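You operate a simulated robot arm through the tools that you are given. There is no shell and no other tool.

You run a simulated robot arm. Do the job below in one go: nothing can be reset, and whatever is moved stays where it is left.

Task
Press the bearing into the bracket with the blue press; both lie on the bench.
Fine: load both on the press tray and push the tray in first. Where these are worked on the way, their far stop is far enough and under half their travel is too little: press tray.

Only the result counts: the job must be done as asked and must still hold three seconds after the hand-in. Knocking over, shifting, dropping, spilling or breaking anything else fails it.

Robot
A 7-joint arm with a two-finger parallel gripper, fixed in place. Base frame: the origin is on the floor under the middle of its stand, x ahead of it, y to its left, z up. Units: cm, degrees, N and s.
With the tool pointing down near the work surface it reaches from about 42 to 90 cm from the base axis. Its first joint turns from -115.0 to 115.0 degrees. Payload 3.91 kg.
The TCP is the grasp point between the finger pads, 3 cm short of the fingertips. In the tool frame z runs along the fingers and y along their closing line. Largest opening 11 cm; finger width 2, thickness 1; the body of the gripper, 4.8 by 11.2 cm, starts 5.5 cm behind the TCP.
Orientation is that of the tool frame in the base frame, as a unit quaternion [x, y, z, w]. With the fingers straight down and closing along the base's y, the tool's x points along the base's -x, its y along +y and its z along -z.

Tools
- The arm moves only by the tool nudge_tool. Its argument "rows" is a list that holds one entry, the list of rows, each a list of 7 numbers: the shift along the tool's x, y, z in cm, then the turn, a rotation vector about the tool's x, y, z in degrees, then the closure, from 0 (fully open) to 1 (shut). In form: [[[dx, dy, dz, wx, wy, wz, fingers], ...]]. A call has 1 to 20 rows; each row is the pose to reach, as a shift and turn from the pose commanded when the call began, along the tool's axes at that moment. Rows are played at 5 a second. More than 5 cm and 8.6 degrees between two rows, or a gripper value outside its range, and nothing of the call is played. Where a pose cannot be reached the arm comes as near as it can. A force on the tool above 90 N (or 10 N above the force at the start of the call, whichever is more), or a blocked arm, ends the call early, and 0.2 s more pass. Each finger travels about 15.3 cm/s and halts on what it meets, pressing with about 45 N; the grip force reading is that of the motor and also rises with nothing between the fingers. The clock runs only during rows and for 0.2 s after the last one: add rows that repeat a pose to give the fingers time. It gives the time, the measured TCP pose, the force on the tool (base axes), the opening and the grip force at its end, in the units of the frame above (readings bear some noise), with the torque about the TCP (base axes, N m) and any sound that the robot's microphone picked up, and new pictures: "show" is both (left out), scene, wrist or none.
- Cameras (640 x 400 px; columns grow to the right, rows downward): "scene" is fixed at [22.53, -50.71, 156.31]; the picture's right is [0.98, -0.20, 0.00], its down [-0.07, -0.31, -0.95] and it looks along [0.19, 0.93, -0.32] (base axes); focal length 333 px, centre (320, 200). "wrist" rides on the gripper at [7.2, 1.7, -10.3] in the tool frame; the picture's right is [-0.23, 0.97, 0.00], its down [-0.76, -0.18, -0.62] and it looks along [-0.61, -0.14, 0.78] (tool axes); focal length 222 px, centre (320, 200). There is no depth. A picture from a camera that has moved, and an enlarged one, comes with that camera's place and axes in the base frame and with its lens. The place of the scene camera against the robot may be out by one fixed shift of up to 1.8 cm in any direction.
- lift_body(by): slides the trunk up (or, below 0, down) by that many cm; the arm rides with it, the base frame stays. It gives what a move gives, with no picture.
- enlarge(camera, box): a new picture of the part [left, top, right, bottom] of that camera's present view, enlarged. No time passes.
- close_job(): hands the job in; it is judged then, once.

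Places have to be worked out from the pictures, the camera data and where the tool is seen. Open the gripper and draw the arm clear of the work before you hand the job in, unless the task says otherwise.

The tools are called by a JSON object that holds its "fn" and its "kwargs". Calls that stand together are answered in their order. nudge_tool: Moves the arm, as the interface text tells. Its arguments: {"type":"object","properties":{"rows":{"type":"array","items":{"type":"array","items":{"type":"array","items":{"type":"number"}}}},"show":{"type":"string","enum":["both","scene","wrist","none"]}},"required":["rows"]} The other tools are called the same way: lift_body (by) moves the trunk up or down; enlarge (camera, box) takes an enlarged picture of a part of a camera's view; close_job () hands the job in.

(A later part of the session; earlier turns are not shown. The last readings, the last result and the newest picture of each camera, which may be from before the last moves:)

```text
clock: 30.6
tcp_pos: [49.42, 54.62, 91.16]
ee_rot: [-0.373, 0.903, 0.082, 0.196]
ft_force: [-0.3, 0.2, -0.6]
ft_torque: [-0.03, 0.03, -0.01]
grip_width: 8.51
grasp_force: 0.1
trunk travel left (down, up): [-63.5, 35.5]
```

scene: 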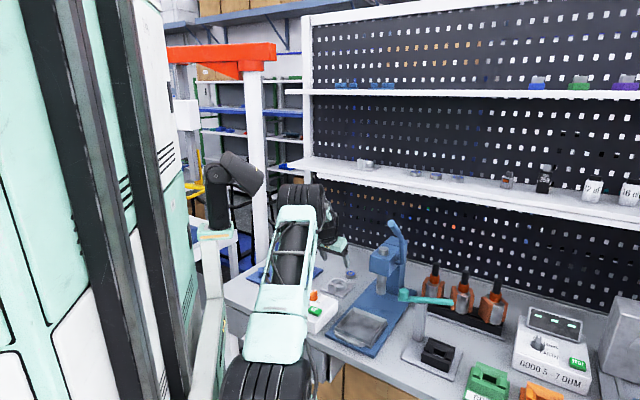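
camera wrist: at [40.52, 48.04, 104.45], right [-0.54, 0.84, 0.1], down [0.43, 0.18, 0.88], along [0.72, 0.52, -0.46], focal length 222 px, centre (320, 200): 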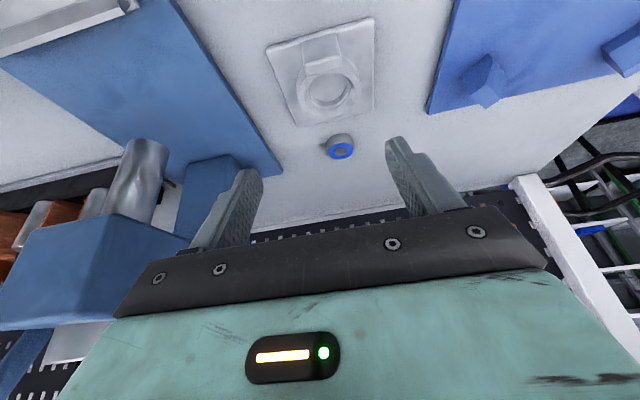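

Tilt works. Now move so the finger strips straddle the ring, stopping about 1.5 cm higher than the grip height, and look.

{"fn": "nudge_tool", "kwargs": {"rows": [[[-1.0, 0.45, 1.1, 0, 0, 0, 0.227], [-2.0, 0.9, 2.2, 0, 0, 0, 0.227], [-3.05, 1.32, 3.27, 0, 0, 0, 0.227], [-3.05, 1.32, 3.27, 0, 0, 0, 0.227]]]}}

```text
clock: 31.6
tcp_pos: [51.32, 58.49, 89.27]
ee_rot: [-0.374, 0.903, 0.083, 0.196]
ft_force: [1.0, 0.8, 0.6]
ft_torque: [0.01, 0.01, -0.04]
grip_width: 8.5
grasp_force: 0.1
trunk travel left (down, up): [-63.5, 35.5]
camera wrist: at [42.52, 51.97, 95.75], right [-0.54, 0.84, 0.1], down [0.43, 0.18, 0.88], along [0.72, 0.52, -0.46], focal length 222 px, centre (320, 200)
```

scene: 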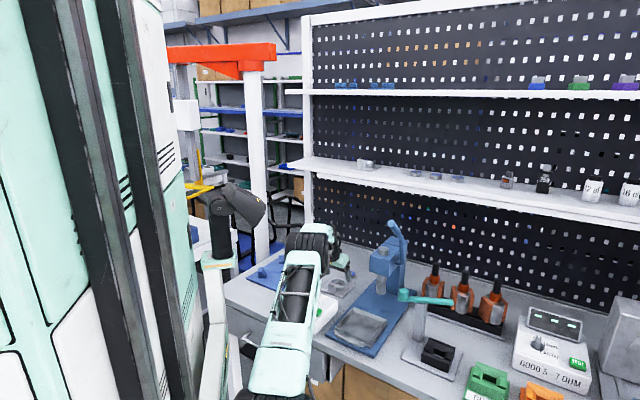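
wrist: 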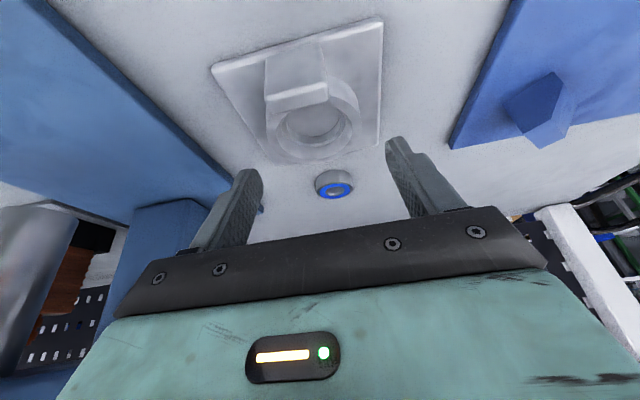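

{"fn": "enlarge", "kwargs": {"camera": "wrist", "box": [200, 10, 460, 220]}}

{"fn": "enlarge", "kwargs": {"camera": "scene", "box": [300, 230, 390, 310]}}

```text
1.90 times, centred on (330, 115) of wrist
camera zoom: at [42.52, 51.97, 95.75], right [-0.54, 0.84, 0.1], down [0.43, 0.18, 0.88], along [0.72, 0.52, -0.46], focal length 423 px, centre (301, 362)
```

zoom: 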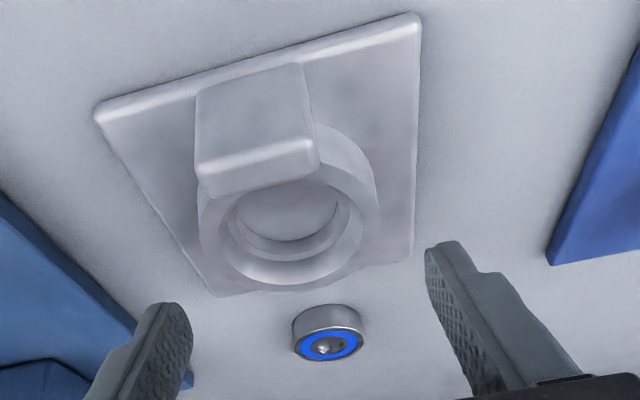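

```text
5.00 times, centred on (345, 270) of scene
camera zoom: at [22.53, -50.71, 156.31], right [0.98, -0.2, 0.0], down [-0.07, -0.31, -0.95], along [0.19, 0.93, -0.32], focal length 1665 px, centre (195, -150)
```

zoom: 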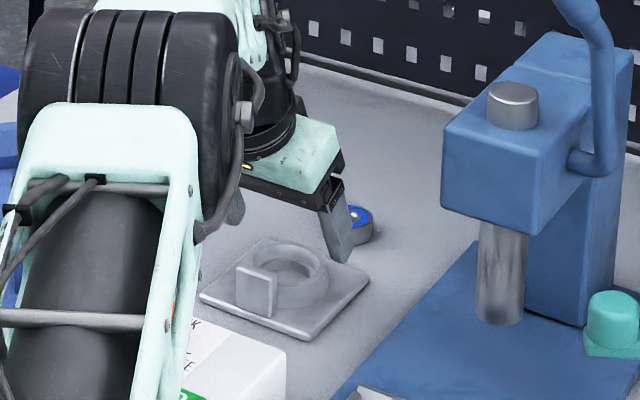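

Ring centre re-measured at about u 78.2, v 4.95, top z≈84. I lower along the ring to just above the plate.

{"fn": "nudge_tool", "kwargs": {"rows": [[[0.6, -0.1, 1.0, 0, 0, 0, 0.227], [1.2, -0.1, 2.1, 0, 0, 0, 0.227], [1.6, -0.1, 2.75, 0, 0, 0, 0.227], [1.82, -0.1, 3.13, 0, 0, 0, 0.227], [1.82, -0.1, 3.13, 0, 0, 0, 0.227]]]}}

```text
clock: 32.8
tcp_pos: [51.2, 58.14, 85.91]
ee_rot: [-0.373, 0.903, 0.082, 0.197]
ft_force: [0.3, -2.7, 10.4]
ft_torque: [-0.29, -0.37, -0.11]
grip_width: 8.52
grasp_force: 0.7
trunk travel left (down, up): [-63.5, 35.5]
camera wrist: at [42.25, 51.63, 92.3], right [-0.54, 0.83, 0.1], down [0.43, 0.18, 0.88], along [0.72, 0.52, -0.46], focal length 222 px, centre (320, 200)
```

scene: 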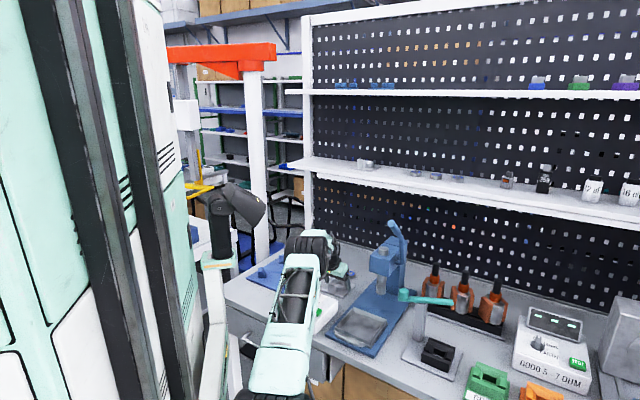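
wrist: 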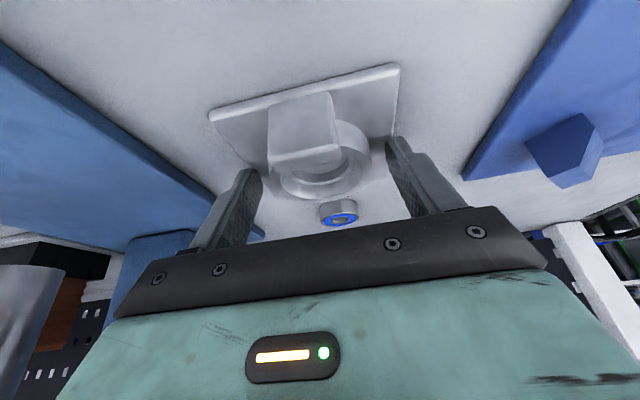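

The left finger just brushed the bracket plate (10 N), so plate top ≈82.8. I lift 0.3 cm and close on the ring.

{"fn": "nudge_tool", "kwargs": {"rows": [[[-0.12, 0, -0.27, 0, 0, 0, 0.227], [-0.12, 0, -0.27, 0, 0, 0, 0.35], [-0.12, 0, -0.27, 0, 0, 0, 0.5], [-0.12, 0, -0.27, 0, 0, 0, 0.6], [-0.12, 0, -0.27, 0, 0, 0, 0.6]]]}}

```text
clock: 34.0
tcp_pos: [51.05, 58.11, 86.02]
ee_rot: [-0.373, 0.903, 0.082, 0.195]
ft_force: [-0.1, -1.3, 0.5]
ft_torque: [-0.07, -0.08, -0.01]
grip_width: 6.21
grasp_force: 45.5
trunk travel left (down, up): [-63.5, 35.5]
camera wrist: at [42.24, 51.63, 92.37], right [-0.54, 0.84, 0.09], down [0.43, 0.18, 0.88], along [0.72, 0.52, -0.46], focal length 222 px, centre (320, 200)
```

scene: 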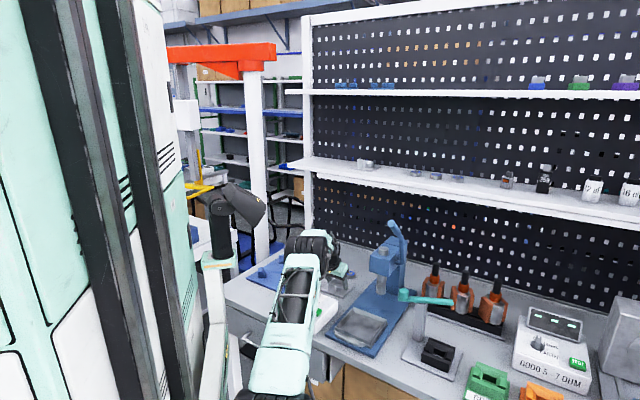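
wrist: 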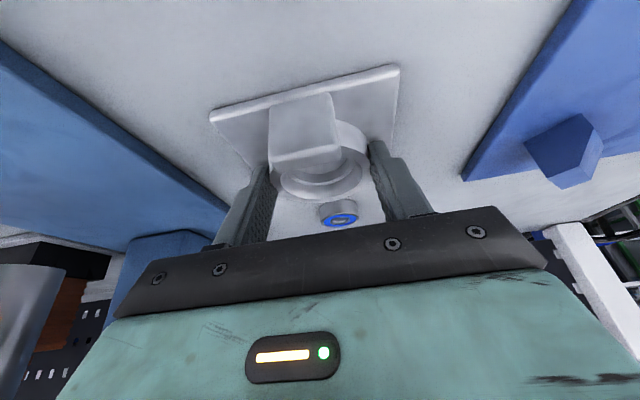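

Gripped at 6.2 cm. A zoom to verify the fingers are on the ring's widest part.

{"fn": "enlarge", "kwargs": {"camera": "wrist", "box": [200, 50, 430, 250]}}

{"fn": "enlarge", "kwargs": {"camera": "scene", "box": [300, 230, 390, 310]}}

```text
2.00 times, centred on (315, 150) of wrist
camera zoom: at [42.24, 51.63, 92.37], right [-0.54, 0.84, 0.09], down [0.43, 0.18, 0.88], along [0.72, 0.52, -0.46], focal length 444 px, centre (330, 300)
```

zoom: 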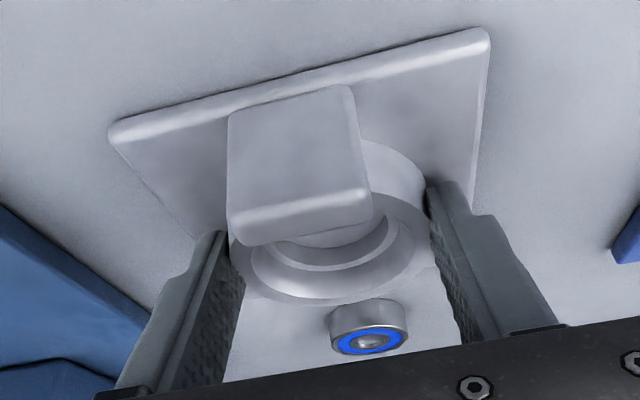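

```text
5.00 times, centred on (345, 270) of scene
camera zoom: at [22.53, -50.71, 156.31], right [0.98, -0.2, 0.0], down [-0.07, -0.31, -0.95], along [0.19, 0.93, -0.32], focal length 1665 px, centre (195, -150)
```

zoom: 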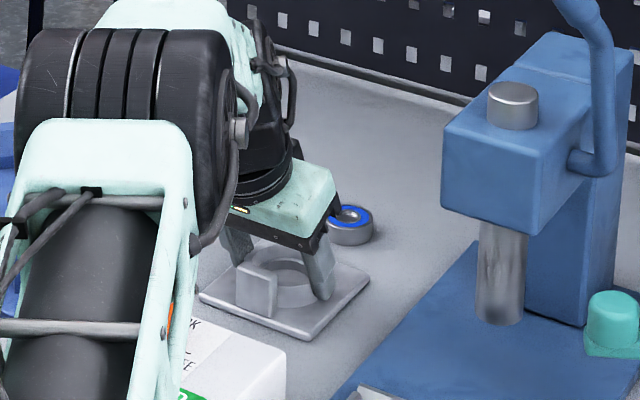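

Fingers are well placed on both sides of the ring. Lifting straight up.

{"fn": "nudge_tool", "kwargs": {"rows": [[[-0.42, 0, -0.91, 0, 0, 0, 0.62], [-1.25, 0, -2.73, 0, 0, 0, 0.62], [-2.5, 0, -5.45, 0, 0, 0, 0.62], [-3.75, 0, -8.18, 0, 0, 0, 0.62], [-5.0, 0, -10.9, 0, 0, 0, 0.62], [-5.0, 0, -10.9, 0, 0, 0, 0.62]]]}}

```text
clock: 35.4
tcp_pos: [51.34, 58.1, 98.1]
ee_rot: [-0.374, 0.903, 0.082, 0.196]
ft_force: [0.3, 0.4, -3.9]
ft_torque: [-0.03, 0.03, 0.01]
grip_width: 6.2
grasp_force: 44.3
trunk travel left (down, up): [-63.5, 35.5]
camera wrist: at [42.45, 51.42, 104.43], right [-0.54, 0.83, 0.1], down [0.43, 0.18, 0.88], along [0.72, 0.52, -0.46], focal length 222 px, centre (320, 200)
```

scene: 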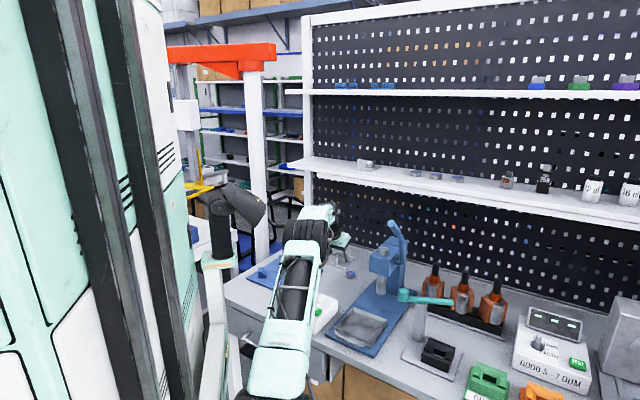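
wrist: 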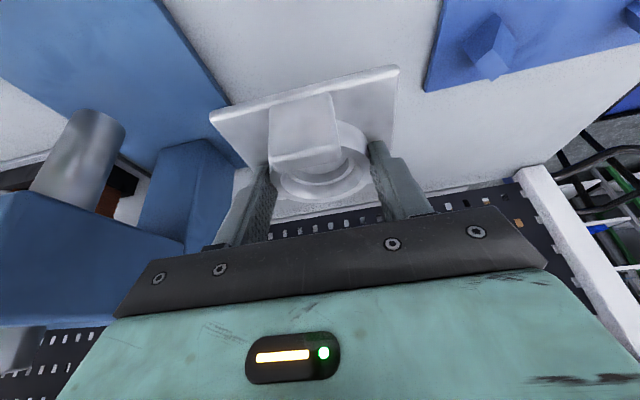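

The bracket is held (about 4 N). To stay clear of the press head I first retract toward the robot, then move sideways over the tray at the same height.

{"fn": "nudge_tool", "kwargs": {"rows": [[[3.9, 0, -1.8, 0, 0, 0, 0.62], [7.7, 0, -3.5, 0, 0, 0, 0.62], [11.6, 0, -5.3, 0, 0, 0, 0.62], [15.45, 0, -7.09, 0, 0, 0, 0.62], [15.45, -3.6, -7.09, 0, 0, 0, 0.62], [15.45, -7.2, -7.09, 0, 0, 0, 0.62], [15.45, -10.9, -7.09, 0, 0, 0, 0.62], [15.45, -14.5, -7.09, 0, 0, 0, 0.62], [15.45, -18.1, -7.09, 0, 0, 0, 0.62], [15.45, -18.1, -7.09, 0, 0, 0, 0.62]]]}}

```text
clock: 37.6
tcp_pos: [52.02, 33.36, 98.21]
ee_rot: [-0.374, 0.903, 0.082, 0.196]
ft_force: [-1.3, 0.7, -3.7]
ft_torque: [-0.04, 0.02, 0.01]
grip_width: 6.17
grasp_force: 44.9
trunk travel left (down, up): [-63.5, 35.5]
camera wrist: at [43.16, 26.77, 104.66], right [-0.54, 0.83, 0.1], down [0.43, 0.18, 0.88], along [0.72, 0.52, -0.46], focal length 222 px, centre (320, 200)
```

scene: 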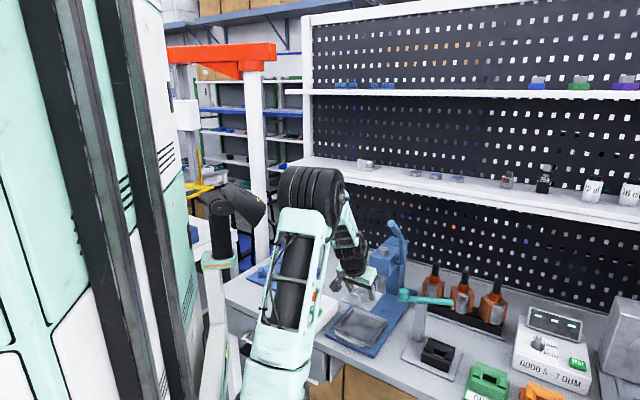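
wrist: 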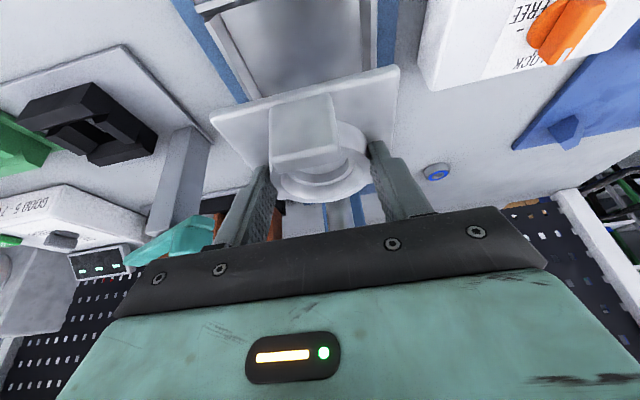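

{"fn": "enlarge", "kwargs": {"camera": "scene", "box": [320, 250, 420, 370]}}

{"fn": "enlarge", "kwargs": {"camera": "wrist", "box": [180, 0, 440, 220]}}

```text
3.33 times, centred on (370, 310) of scene
camera zoom: at [22.53, -50.71, 156.31], right [0.98, -0.2, 0.0], down [-0.07, -0.31, -0.95], along [0.19, 0.93, -0.32], focal length 1110 px, centre (153, -167)
```

zoom: 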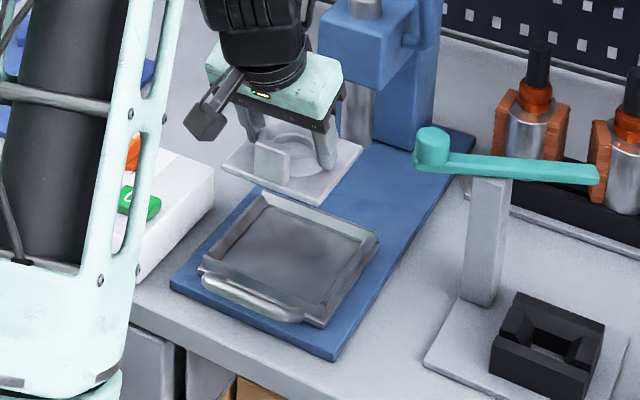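

```text
1.82 times, centred on (310, 110) of wrist
camera zoom: at [43.16, 26.77, 104.66], right [-0.54, 0.83, 0.1], down [0.43, 0.18, 0.88], along [0.72, 0.52, -0.46], focal length 404 px, centre (338, 364)
```

zoom: 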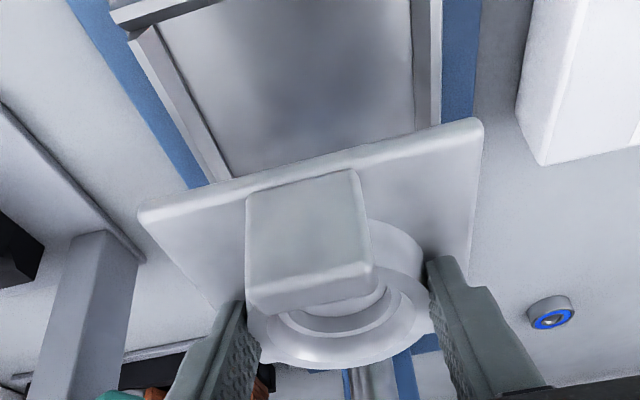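

The bracket sits over the tray, needing about 0.2 cm corrections. I descend to just above the tray floor.

{"fn": "nudge_tool", "kwargs": {"rows": [[[0.8, -0.1, 1.9, 0, 0, 0, 0.62], [1.6, -0.2, 3.8, 0, 0, 0, 0.62], [2.4, -0.2, 5.6, 0, 0, 0, 0.62], [3.28, -0.2, 7.52, 0, 0, 0, 0.62], [3.28, -0.2, 7.52, 0, 0, 0, 0.62]]]}}

```text
clock: 38.8
tcp_pos: [52.21, 33.29, 89.92]
ee_rot: [-0.374, 0.903, 0.082, 0.196]
ft_force: [0.0, 0.1, -4.6]
ft_torque: [-0.04, 0.01, 0.03]
grip_width: 6.19
grasp_force: 44.9
trunk travel left (down, up): [-63.5, 35.5]
camera wrist: at [43.26, 26.73, 96.19], right [-0.54, 0.84, 0.1], down [0.43, 0.18, 0.88], along [0.72, 0.52, -0.46], focal length 222 px, centre (320, 200)
```

scene: 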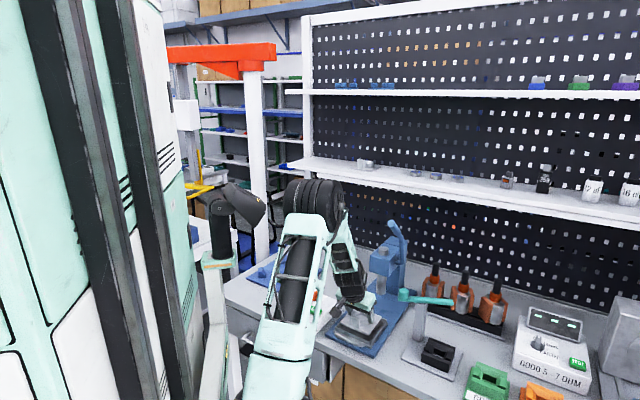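
wrist: 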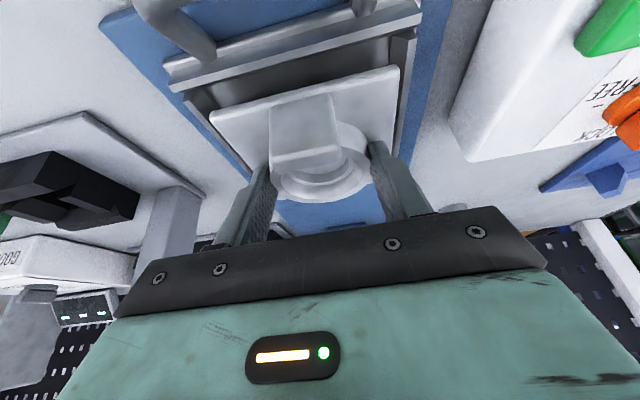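

{"fn": "enlarge", "kwargs": {"camera": "wrist", "box": [150, 0, 450, 220]}}

{"fn": "enlarge", "kwargs": {"camera": "scene", "box": [320, 280, 410, 370]}}

```text
1.82 times, centred on (300, 110) of wrist
camera zoom: at [43.26, 26.73, 96.19], right [-0.54, 0.84, 0.1], down [0.43, 0.18, 0.88], along [0.72, 0.52, -0.46], focal length 404 px, centre (356, 364)
```

zoom: 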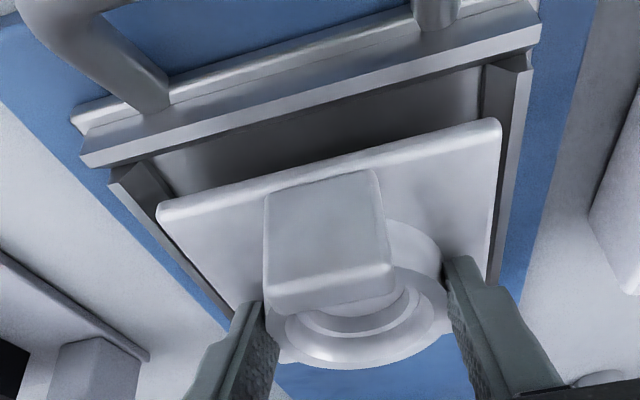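

```text
4.44 times, centred on (365, 325) of scene
camera zoom: at [22.53, -50.71, 156.31], right [0.98, -0.2, 0.0], down [-0.07, -0.31, -0.95], along [0.19, 0.93, -0.32], focal length 1480 px, centre (120, -356)
```

zoom: 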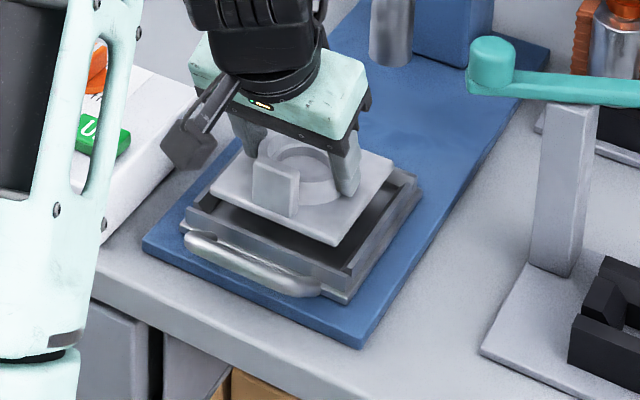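

Alignment looks good in both views (gaps on all sides). Lower gently toward the tray floor.

{"fn": "nudge_tool", "kwargs": {"rows": [[[0.21, 0, 0.45, 0, 0, 0, 0.62], [0.42, 0, 0.91, 0, 0, 0, 0.62], [0.55, 0, 1.2, 0, 0, 0, 0.62], [0.63, 0, 1.36, 0, 0, 0, 0.62], [0.63, 0, 1.36, 0, 0, 0, 0.62]]]}}

```text
clock: 40.0
tcp_pos: [52.3, 33.37, 88.24]
ee_rot: [-0.373, 0.903, 0.081, 0.196]
ft_force: [0.1, -0.5, -4.8]
ft_torque: [-0.09, 0.09, 0.07]
grip_width: 6.19
grasp_force: 45.0
trunk travel left (down, up): [-63.5, 35.5]
camera wrist: at [43.3, 26.78, 94.66], right [-0.54, 0.84, 0.1], down [0.43, 0.18, 0.88], along [0.72, 0.52, -0.46], focal length 222 px, centre (320, 200)
```

scene: 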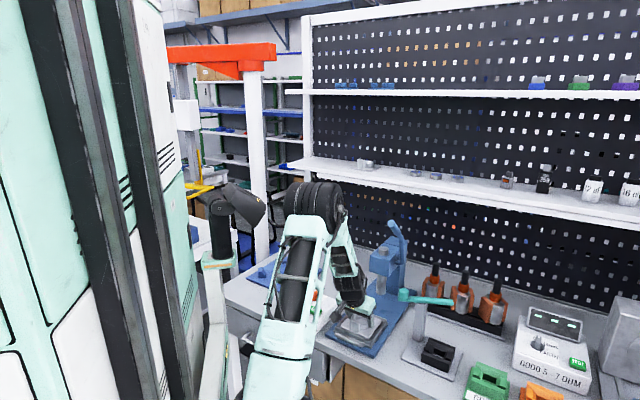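
wrist: 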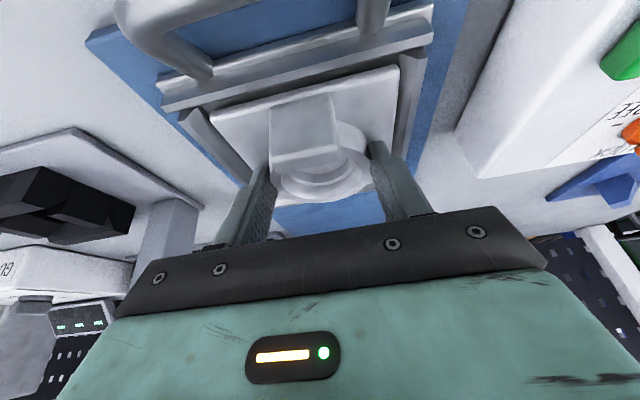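

No contact yet. A further small lowering.

{"fn": "nudge_tool", "kwargs": {"rows": [[[0.1, 0, 0.2, 0, 0, 0, 0.62], [0.2, 0, 0.4, 0, 0, 0, 0.62], [0.25, 0, 0.55, 0, 0, 0, 0.62], [0.25, 0, 0.55, 0, 0, 0, 0.62]]]}}

```text
clock: 41.0
tcp_pos: [52.25, 33.39, 87.93]
ee_rot: [-0.373, 0.903, 0.082, 0.198]
ft_force: [-1.2, -3.9, 19.7]
ft_torque: [-0.79, 0.47, 0.16]
grip_width: 6.22
grasp_force: 45.0
trunk travel left (down, up): [-63.5, 35.5]
camera wrist: at [43.35, 26.81, 94.31], right [-0.54, 0.83, 0.1], down [0.43, 0.18, 0.89], along [0.72, 0.52, -0.46], focal length 222 px, centre (320, 200)
```

scene: 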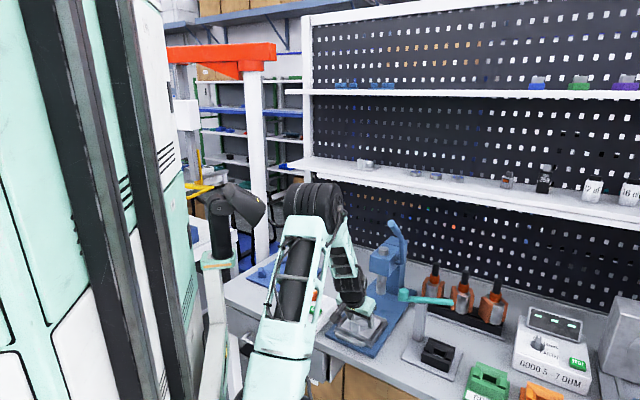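
wrist: 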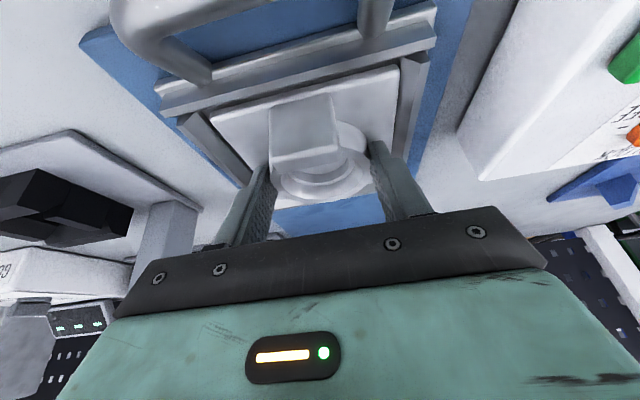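

Contact with ~24 N, biased toward the near edge. Let me check closely whether the plate lies flat inside the tray.

{"fn": "enlarge", "kwargs": {"camera": "wrist", "box": [150, 0, 450, 220]}}

{"fn": "enlarge", "kwargs": {"camera": "scene", "box": [325, 290, 405, 360]}}

```text
1.82 times, centred on (300, 110) of wrist
camera zoom: at [43.35, 26.81, 94.31], right [-0.54, 0.83, 0.1], down [0.43, 0.18, 0.89], along [0.72, 0.52, -0.46], focal length 404 px, centre (356, 364)
```

zoom: 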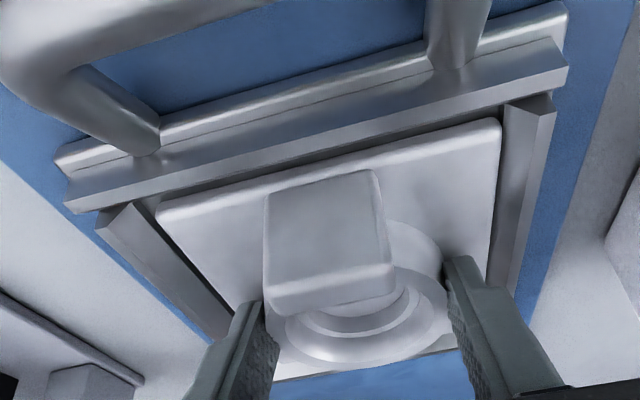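

```text
5.71 times, centred on (365, 325) of scene
camera zoom: at [22.53, -50.71, 156.31], right [0.98, -0.2, 0.0], down [-0.07, -0.31, -0.95], along [0.19, 0.93, -0.32], focal length 1903 px, centre (63, -514)
```

zoom: 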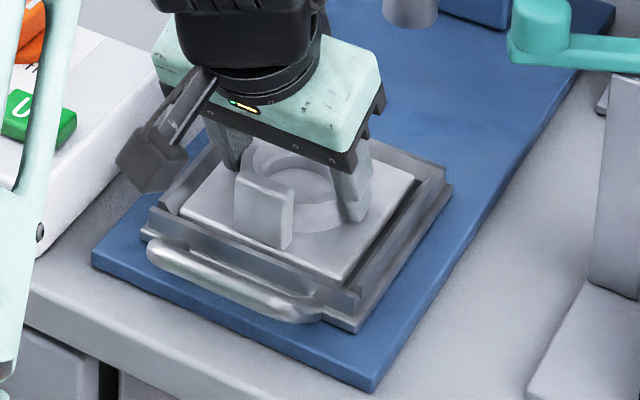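

The plate is inside the walls on all sides. I open slightly (to ~7.3 cm) to let it settle, then look.

{"fn": "nudge_tool", "kwargs": {"rows": [[[0, 0, 0, 0, 0, 0, 0.5], [0, 0, 0, 0, 0, 0, 0.42], [0, 0, 0, 0, 0, 0, 0.345], [0, 0, 0, 0, 0, 0, 0.345]]]}}

```text
clock: 42.0
tcp_pos: [51.96, 33.49, 87.99]
ee_rot: [-0.373, 0.902, 0.083, 0.199]
ft_force: [-8.4, 6.9, 27.8]
ft_torque: [-0.27, -0.34, 0.06]
grip_width: 6.87
grasp_force: 0.1
trunk travel left (down, up): [-63.5, 35.5]
camera wrist: at [43.2, 26.89, 94.29], right [-0.54, 0.83, 0.1], down [0.43, 0.18, 0.88], along [0.72, 0.52, -0.46], focal length 222 px, centre (320, 200)
```

scene: 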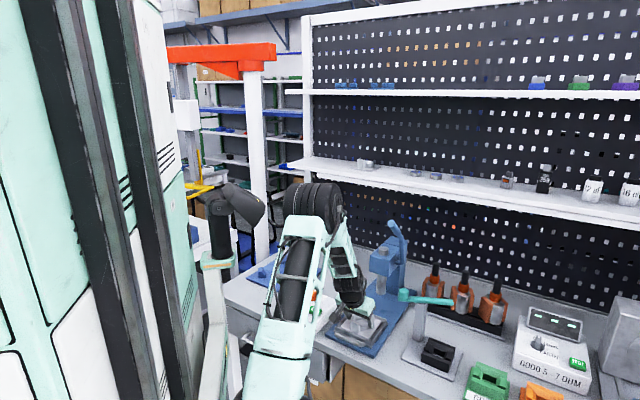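
wrist: 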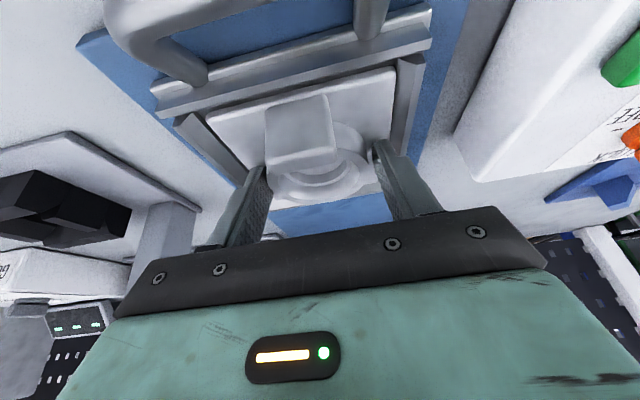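

The finger tips are pressing on the plate a bit. Raise vertically off the bracket, opening slightly on the way.

{"fn": "nudge_tool", "kwargs": {"rows": [[[-0.2, 0, -0.4, 0, 0, 0, 0.345], [-0.4, 0, -0.9, 0, 0, 0, 0.345], [-0.85, 0, -1.8, 0, 0, 0, 0.345], [-1.7, 0, -3.6, 0, 0, 0, 0.3], [-3.3, 0, -7.3, 0, 0, 0, 0.2], [-5, 0, -10.9, 0, 0, 0, 0.2], [-5, 0, -10.9, 0, 0, 0, 0.2]]]}}

```text
clock: 43.6
tcp_pos: [52.22, 33.19, 99.86]
ee_rot: [-0.374, 0.903, 0.082, 0.197]
ft_force: [0.3, -0.7, 0.3]
ft_torque: [0.01, 0.02, 0.02]
grip_width: 8.82
grasp_force: 0.0
trunk travel left (down, up): [-63.5, 35.5]
camera wrist: at [43.27, 26.6, 106.29], right [-0.54, 0.84, 0.1], down [0.43, 0.18, 0.88], along [0.72, 0.52, -0.46], focal length 222 px, centre (320, 200)
```

scene: 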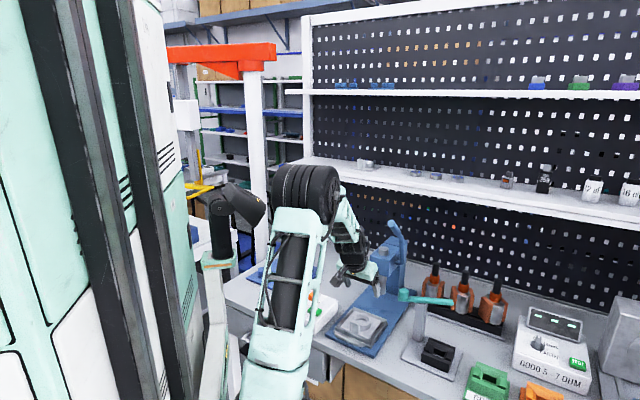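
wrist: 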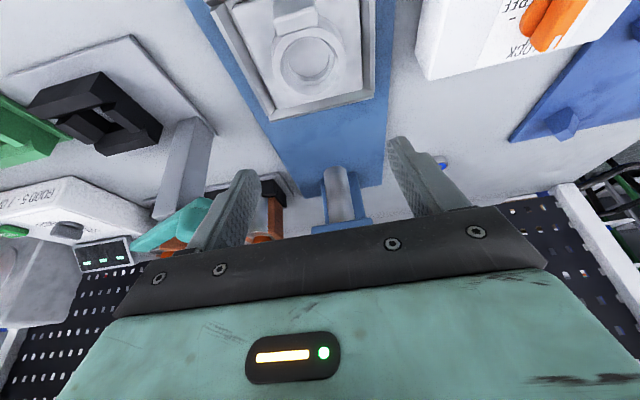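

{"fn": "enlarge", "kwargs": {"camera": "wrist", "box": [200, 0, 400, 140]}}

{"fn": "enlarge", "kwargs": {"camera": "scene", "box": [320, 270, 410, 370]}}

```text
2.86 times, centred on (300, 70) of wrist
camera zoom: at [43.27, 26.6, 106.29], right [-0.54, 0.84, 0.1], down [0.43, 0.18, 0.88], along [0.72, 0.52, -0.46], focal length 635 px, centre (377, 571)
```

zoom: 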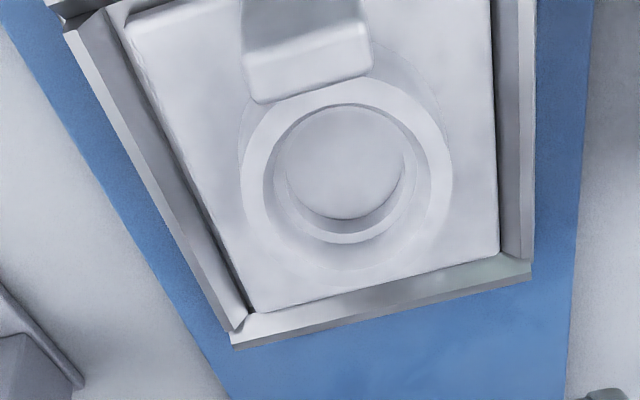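

```text
4.00 times, centred on (365, 320) of scene
camera zoom: at [22.53, -50.71, 156.31], right [0.98, -0.2, 0.0], down [-0.07, -0.31, -0.95], along [0.19, 0.93, -0.32], focal length 1332 px, centre (140, -280)
```

zoom: 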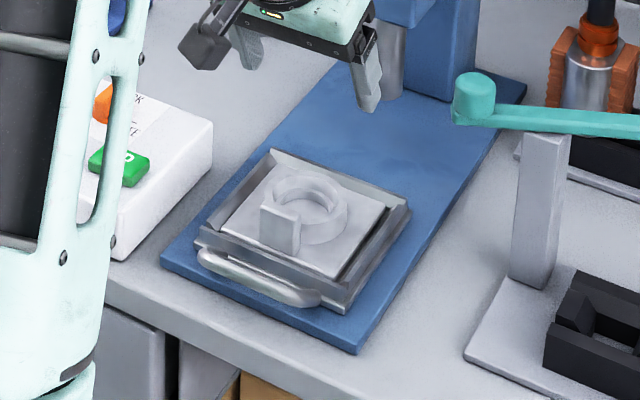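

The bracket is nested flat in the tray. Next the bearing (u≈88.5, v≈5.1), which needs a strong outward tilt. I first move left at height while yawing 20° so the tool points radially.

{"fn": "nudge_tool", "kwargs": {"rows": [[[0, 3.7, 0, -1.65, 0, -3.6, 0.2], [0, 7.4, 0, -3.3, 0, -7.2, 0.2], [0, 11.0, 0, -4.96, 0, -10.8, 0.2], [0, 14.7, 0, -6.6, 0, -14.4, 0.2], [0, 18.4, 0, -8.26, 0, -18.0, 0.2], [0, 18.4, 0, -8.26, 0, -18.0, 0.2]]], "show": "none"}}

{"fn": "nudge_tool", "kwargs": {"rows": [[[0, 0, 0, 0, -6.4, 0, 0.2], [0, 0, 0, 0, -12.7, 0, 0.2], [0, 0, 0, 0, -19, 0, 0.2], [0, 0, 0, 0, -25.4, 0, 0.2], [0, 0, 0, 0, -25.4, 0, 0.2]]]}}

```text
clock: 45.0
tcp_pos: [39.13, 46.24, 99.81]
ee_rot: [-0.523, 0.825, 0.115, 0.179]
ft_force: [0.2, 0.6, 0.4]
ft_torque: [0.03, 0.0, -0.02]
grip_width: 8.8
grasp_force: 0.0
trunk travel left (down, up): [-63.5, 35.5]
```

```text
clock: 46.0
tcp_pos: [49.4, 42.47, 100.47]
ee_rot: [-0.416, 0.806, 0.194, 0.374]
ft_force: [-0.8, 0.3, 0.3]
ft_torque: [0.0, -0.02, -0.02]
grip_width: 8.79
grasp_force: 0.1
trunk travel left (down, up): [-63.5, 35.5]
stopped in row 5: the arm was blocked; the commanded pose is now the measured one
camera wrist: at [40.65, 33.08, 101.74], right [-0.71, 0.68, 0.18], down [0.16, -0.09, 0.98], along [0.69, 0.72, -0.04], focal length 222 px, centre (320, 200)
```

scene: 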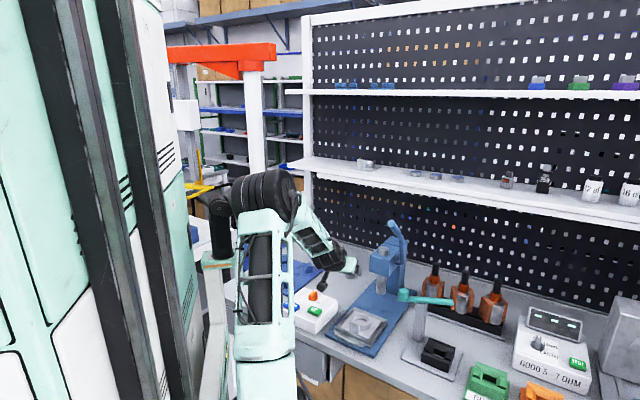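
wrist: 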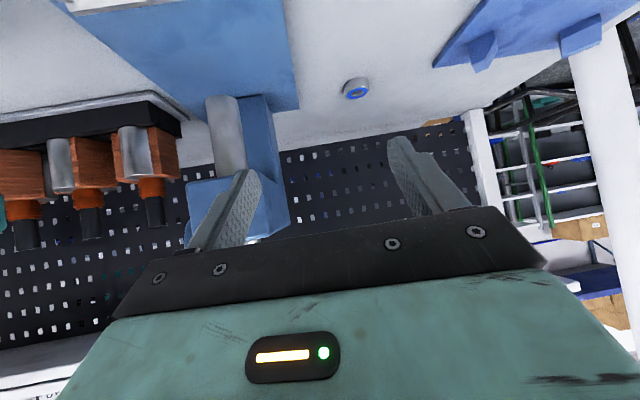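

The arm got blocked: folding close with that much tilt brings the elbow against the robot's own post. Nothing else was touched, so I'll extend outward and left first (TCP to about u 72, v 6), keeping this tilt.

{"fn": "nudge_tool", "kwargs": {"rows": [[[-1.4, 2.4, 1.7, 0, 0, 0, 0.2], [-2.8, 4.8, 3.4, 0, 0, 0, 0.2], [-4.25, 7.2, 5.05, 0, 0, 0, 0.2], [-5.66, 9.56, 6.73, 0, 0, 0, 0.2], [-5.66, 9.56, 6.73, 0, 0, 0, 0.2]]]}}

```text
clock: 47.4
tcp_pos: [54.24, 51.97, 106.45]
ee_rot: [-0.352, 0.82, 0.204, 0.402]
ft_force: [0.1, 0.5, -2.3]
ft_torque: [0.05, -0.08, -0.05]
grip_width: 8.79
grasp_force: 0.0
trunk travel left (down, up): [-63.5, 35.5]
stopped in row 5: the arm was blocked; the commanded pose is now the measured one
camera wrist: at [44.48, 43.62, 106.74], right [-0.63, 0.74, 0.23], down [0.14, -0.19, 0.97], along [0.77, 0.64, 0.02], focal length 222 px, centre (320, 200)
```

scene: 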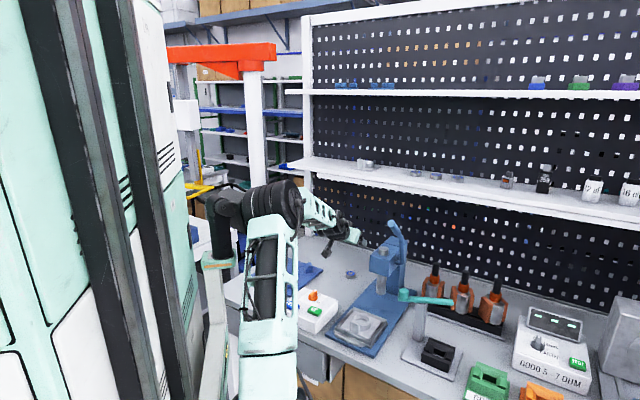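
wrist: 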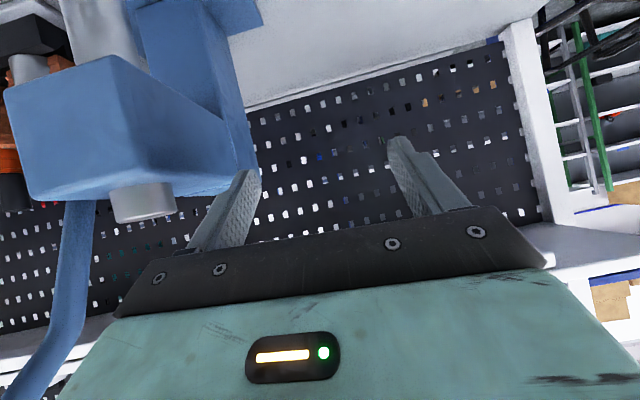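

Still pressing elbow against the robot's own post. Reducing the tilt at this spot pushes the wrist outward and should free the elbow.

{"fn": "nudge_tool", "kwargs": {"rows": [[[0, 0, -0.5, 0, 5, 0, 0.2], [0, 0, -0.5, 0, 11, 0, 0.2], [0, 0, -0.5, 0, 17, 0, 0.2], [0, 0, -0.5, 0, 23, 0, 0.2], [0, 0, -0.5, 0, 28, 0, 0.2], [0, 0, -0.5, 0, 28, 0, 0.2]]]}}

```text
clock: 48.8
tcp_pos: [52.95, 52.11, 105.88]
ee_rot: [-0.4, 0.89, 0.112, 0.188]
ft_force: [-0.2, -0.3, -0.8]
ft_torque: [-0.01, -0.01, 0.04]
grip_width: 8.8
grasp_force: 0.1
trunk travel left (down, up): [-63.5, 35.5]
camera wrist: at [44.69, 44.71, 112.29], right [-0.59, 0.79, 0.14], down [0.45, 0.17, 0.88], along [0.67, 0.59, -0.46], focal length 222 px, centre (320, 200)
```

scene: 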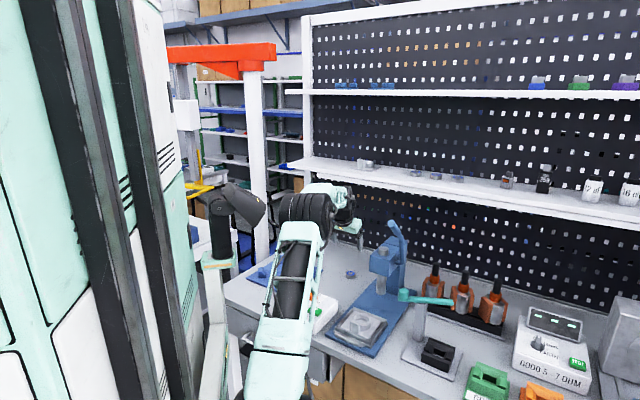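
wrist: 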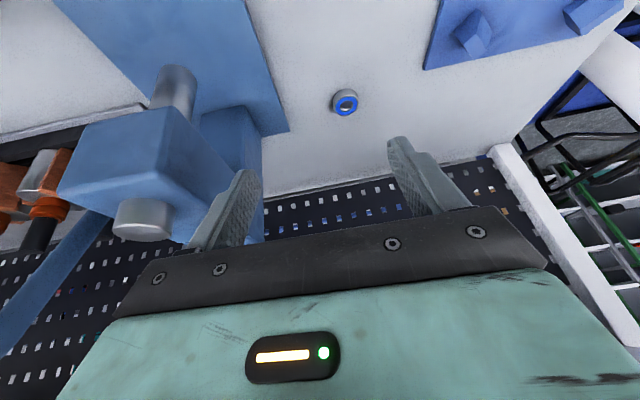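

Free again, elbow extended. Now I extend outward over the bearing while tilting to 50° and yawing to the radial direction, hovering ~9 cm above.

{"fn": "nudge_tool", "kwargs": {"rows": [[[-1.3, 0.72, 3.28, -1.49, -4.86, -2.86, 0.25], [-2.61, 1.44, 6.56, -2.98, -9.71, -5.72, 0.3], [-3.91, 2.15, 9.83, -4.47, -14.57, -8.57, 0.35], [-5.22, 2.87, 13.1, -5.96, -19.42, -11.43, 0.41], [-6.52, 3.59, 16.39, -7.45, -24.28, -14.29, 0.41], [-6.52, 3.59, 16.39, -7.45, -24.28, -14.29, 0.41]]]}}

```text
clock: 50.2
tcp_pos: [58.47, 64.42, 94.09]
ee_rot: [-0.484, 0.765, 0.227, 0.359]
ft_force: [0.3, -0.7, 0.8]
ft_torque: [-0.01, 0.01, 0.02]
grip_width: 6.49
grasp_force: 0.1
trunk travel left (down, up): [-63.5, 35.5]
camera wrist: at [51.54, 53.72, 95.11], right [-0.82, 0.55, 0.17], down [0.16, -0.07, 0.98], along [0.55, 0.83, -0.04], focal length 222 px, centre (320, 200)
```

scene: 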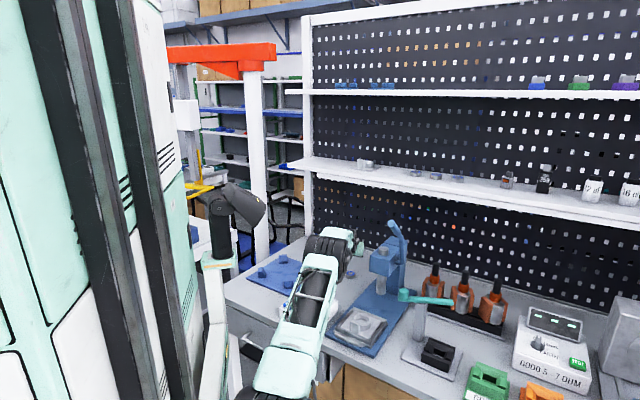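
wrist: 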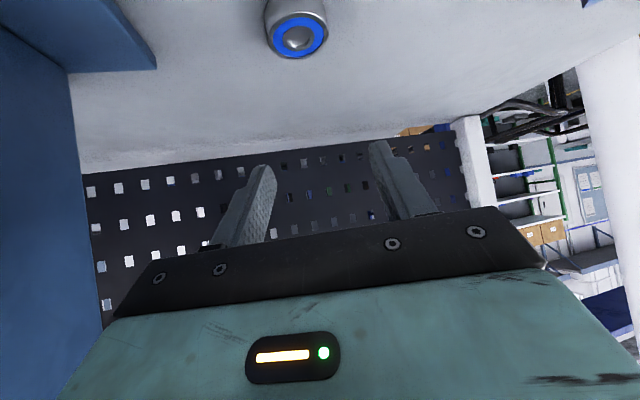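

Hovering with the bearing about 1.65 cm ahead of the TCP, laterally off by 0.1 cm. Descend 7 cm first.

{"fn": "nudge_tool", "kwargs": {"rows": [[[1.4, 0.1, 1.15, 0, 0, 0, 0.41], [2.75, 0.13, 2.3, 0, 0, 0, 0.41], [4.1, 0.13, 3.4, 0, 0, 0, 0.41], [5.46, 0.13, 4.54, 0, 0, 0, 0.41], [5.46, 0.13, 4.54, 0, 0, 0, 0.41]]]}}

```text
clock: 51.4
tcp_pos: [58.16, 64.64, 86.9]
ee_rot: [-0.486, 0.765, 0.227, 0.356]
ft_force: [0.7, -0.2, -0.5]
ft_torque: [0.01, 0.03, 0.02]
grip_width: 6.48
grasp_force: 0.0
trunk travel left (down, up): [-63.5, 35.5]
camera wrist: at [51.26, 53.87, 88.05], right [-0.82, 0.55, 0.17], down [0.17, -0.07, 0.98], along [0.55, 0.83, -0.04], focal length 222 px, centre (320, 200)
```

scene: 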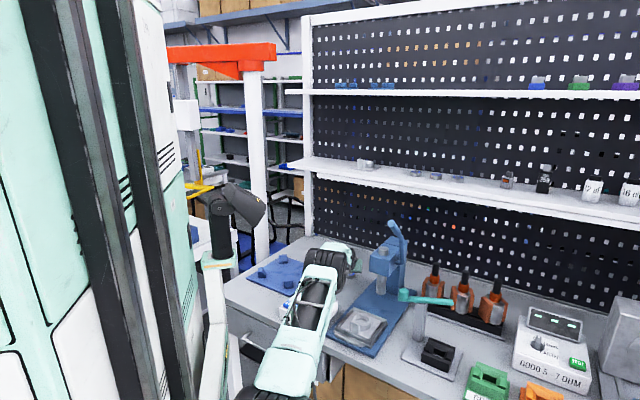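
wrist: 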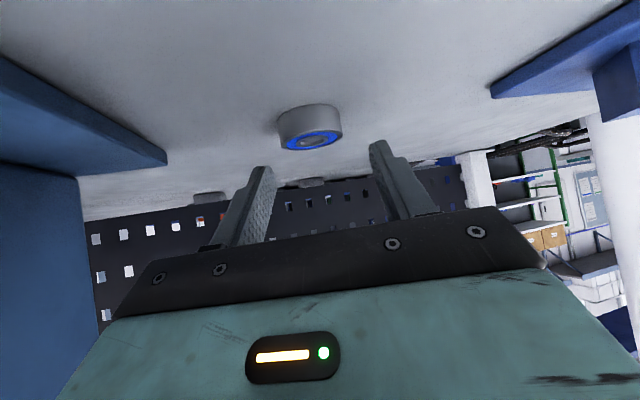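

Nearly there; the bearing lies between the finger lines. Lower the last ~1.8 cm with a 0.2 cm lateral correction.

{"fn": "nudge_tool", "kwargs": {"rows": [[[0.5, -0.1, 0.4, 0, 0, 0, 0.41], [0.9, -0.2, 0.75, 0, 0, 0, 0.41], [1.2, -0.2, 1.0, 0, 0, 0, 0.41], [1.35, -0.2, 1.12, 0, 0, 0, 0.41], [1.35, -0.2, 1.12, 0, 0, 0, 0.41]]]}}

```text
clock: 52.6
tcp_pos: [58.34, 64.51, 85.18]
ee_rot: [-0.484, 0.766, 0.226, 0.358]
ft_force: [-0.1, -0.6, 0.5]
ft_torque: [0.02, -0.02, 0.0]
grip_width: 6.5
grasp_force: 0.1
trunk travel left (down, up): [-63.5, 35.5]
camera wrist: at [51.46, 53.82, 86.26], right [-0.82, 0.55, 0.17], down [0.17, -0.07, 0.98], along [0.55, 0.83, -0.04], focal length 222 px, centre (320, 200)
```

scene: 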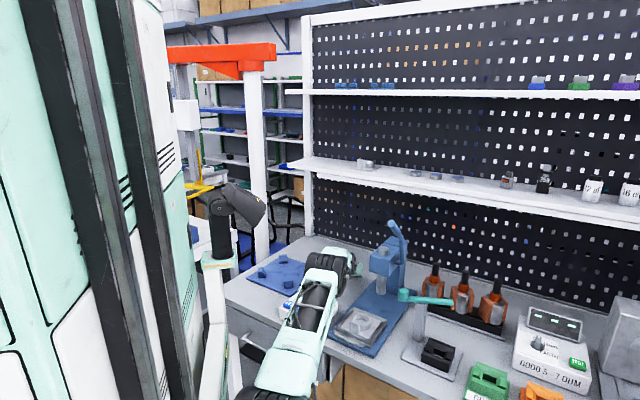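
wrist: 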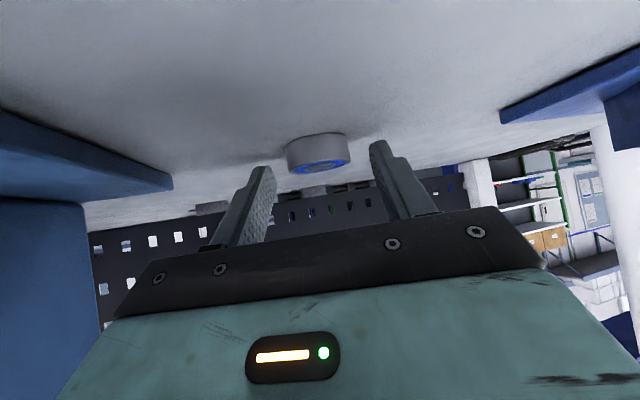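

{"fn": "enlarge", "kwargs": {"camera": "wrist", "box": [230, 100, 430, 240]}}

{"fn": "enlarge", "kwargs": {"camera": "scene", "box": [310, 220, 410, 320]}}

```text
2.86 times, centred on (330, 170) of wrist
camera zoom: at [51.46, 53.82, 86.26], right [-0.82, 0.55, 0.17], down [0.17, -0.07, 0.98], along [0.55, 0.83, -0.04], focal length 635 px, centre (291, 286)
```

zoom: 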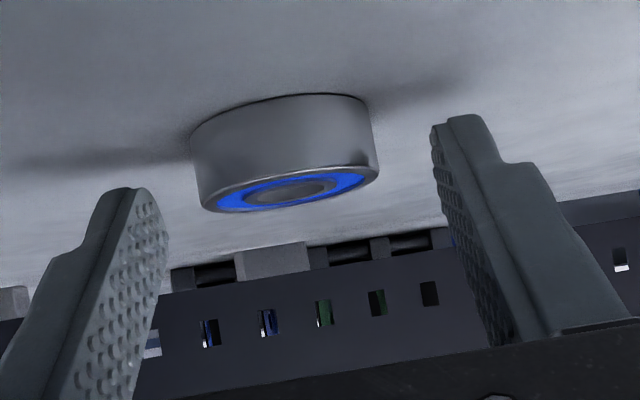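

```text
4.00 times, centred on (360, 270) of scene
camera zoom: at [22.53, -50.71, 156.31], right [0.98, -0.2, 0.0], down [-0.07, -0.31, -0.95], along [0.19, 0.93, -0.32], focal length 1332 px, centre (160, -80)
```

zoom: 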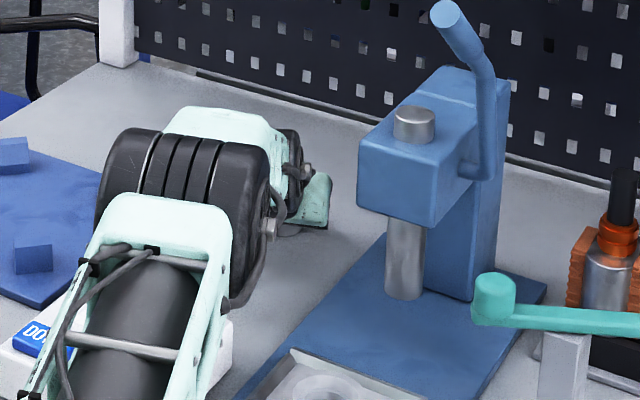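

The bearing is between the pads near the tips. Close the fingers on it.

{"fn": "nudge_tool", "kwargs": {"rows": [[[0, 0, 0, 0, 0, 0, 0.5], [0, 0, 0, 0, 0, 0, 0.58], [0, 0, 0, 0, 0, 0, 0.66], [0, 0, 0, 0, 0, 0, 0.75], [0, 0, 0, 0, 0, 0, 0.75]]], "show": "wrist"}}

```text
clock: 53.8
tcp_pos: [58.41, 64.57, 85.18]
ee_rot: [-0.484, 0.766, 0.225, 0.357]
ft_force: [-0.5, 0.6, 0.4]
ft_torque: [0.01, -0.02, 0.03]
grip_width: 4.01
grasp_force: 45.3
trunk travel left (down, up): [-63.5, 35.5]
camera wrist: at [51.46, 53.82, 86.28], right [-0.82, 0.55, 0.17], down [0.17, -0.07, 0.98], along [0.55, 0.83, -0.04], focal length 222 px, centre (320, 200)
```

wrist: 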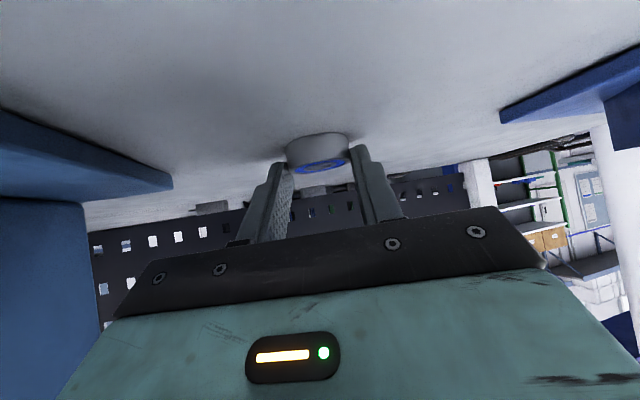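

Gripped (4.0 cm). I'll lift it and carry it ~9.4 cm closer, to the bracket's former spot, where I can regrip it with a smaller tilt.

{"fn": "nudge_tool", "kwargs": {"rows": [[[-0.77, 0, -0.64, 0, 0, 0, 0.75], [-2.3, 0, -1.9, 0, 0, 0, 0.75], [-3.85, 0, -3.2, 0, 0, 0, 0.75], [-1.96, 1.05, -5.47, 0, 0, 0, 0.75], [-0.08, 2.1, -7.74, 0, 0, 0, 0.75], [1.81, 3.16, -10.01, 0, 0, 0, 0.75], [1.81, 3.16, -10.01, 0, 0, 0, 0.75]]]}}

```text
clock: 55.4
tcp_pos: [51.65, 57.76, 90.16]
ee_rot: [-0.485, 0.765, 0.226, 0.357]
ft_force: [0.1, -0.6, 0.1]
ft_torque: [0.0, 0.01, -0.01]
grip_width: 4.02
grasp_force: 45.3
trunk travel left (down, up): [-63.5, 35.5]
camera wrist: at [44.8, 47.0, 91.22], right [-0.82, 0.55, 0.17], down [0.16, -0.07, 0.98], along [0.55, 0.83, -0.04], focal length 222 px, centre (320, 200)
```

scene: 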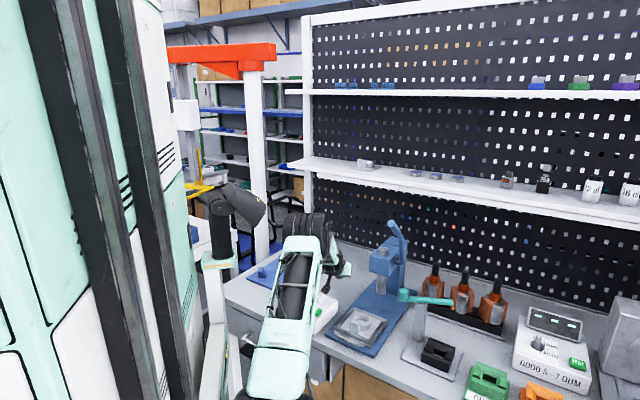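
wrist: 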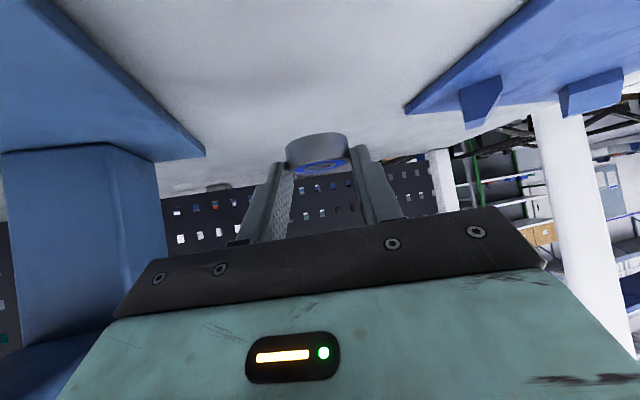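

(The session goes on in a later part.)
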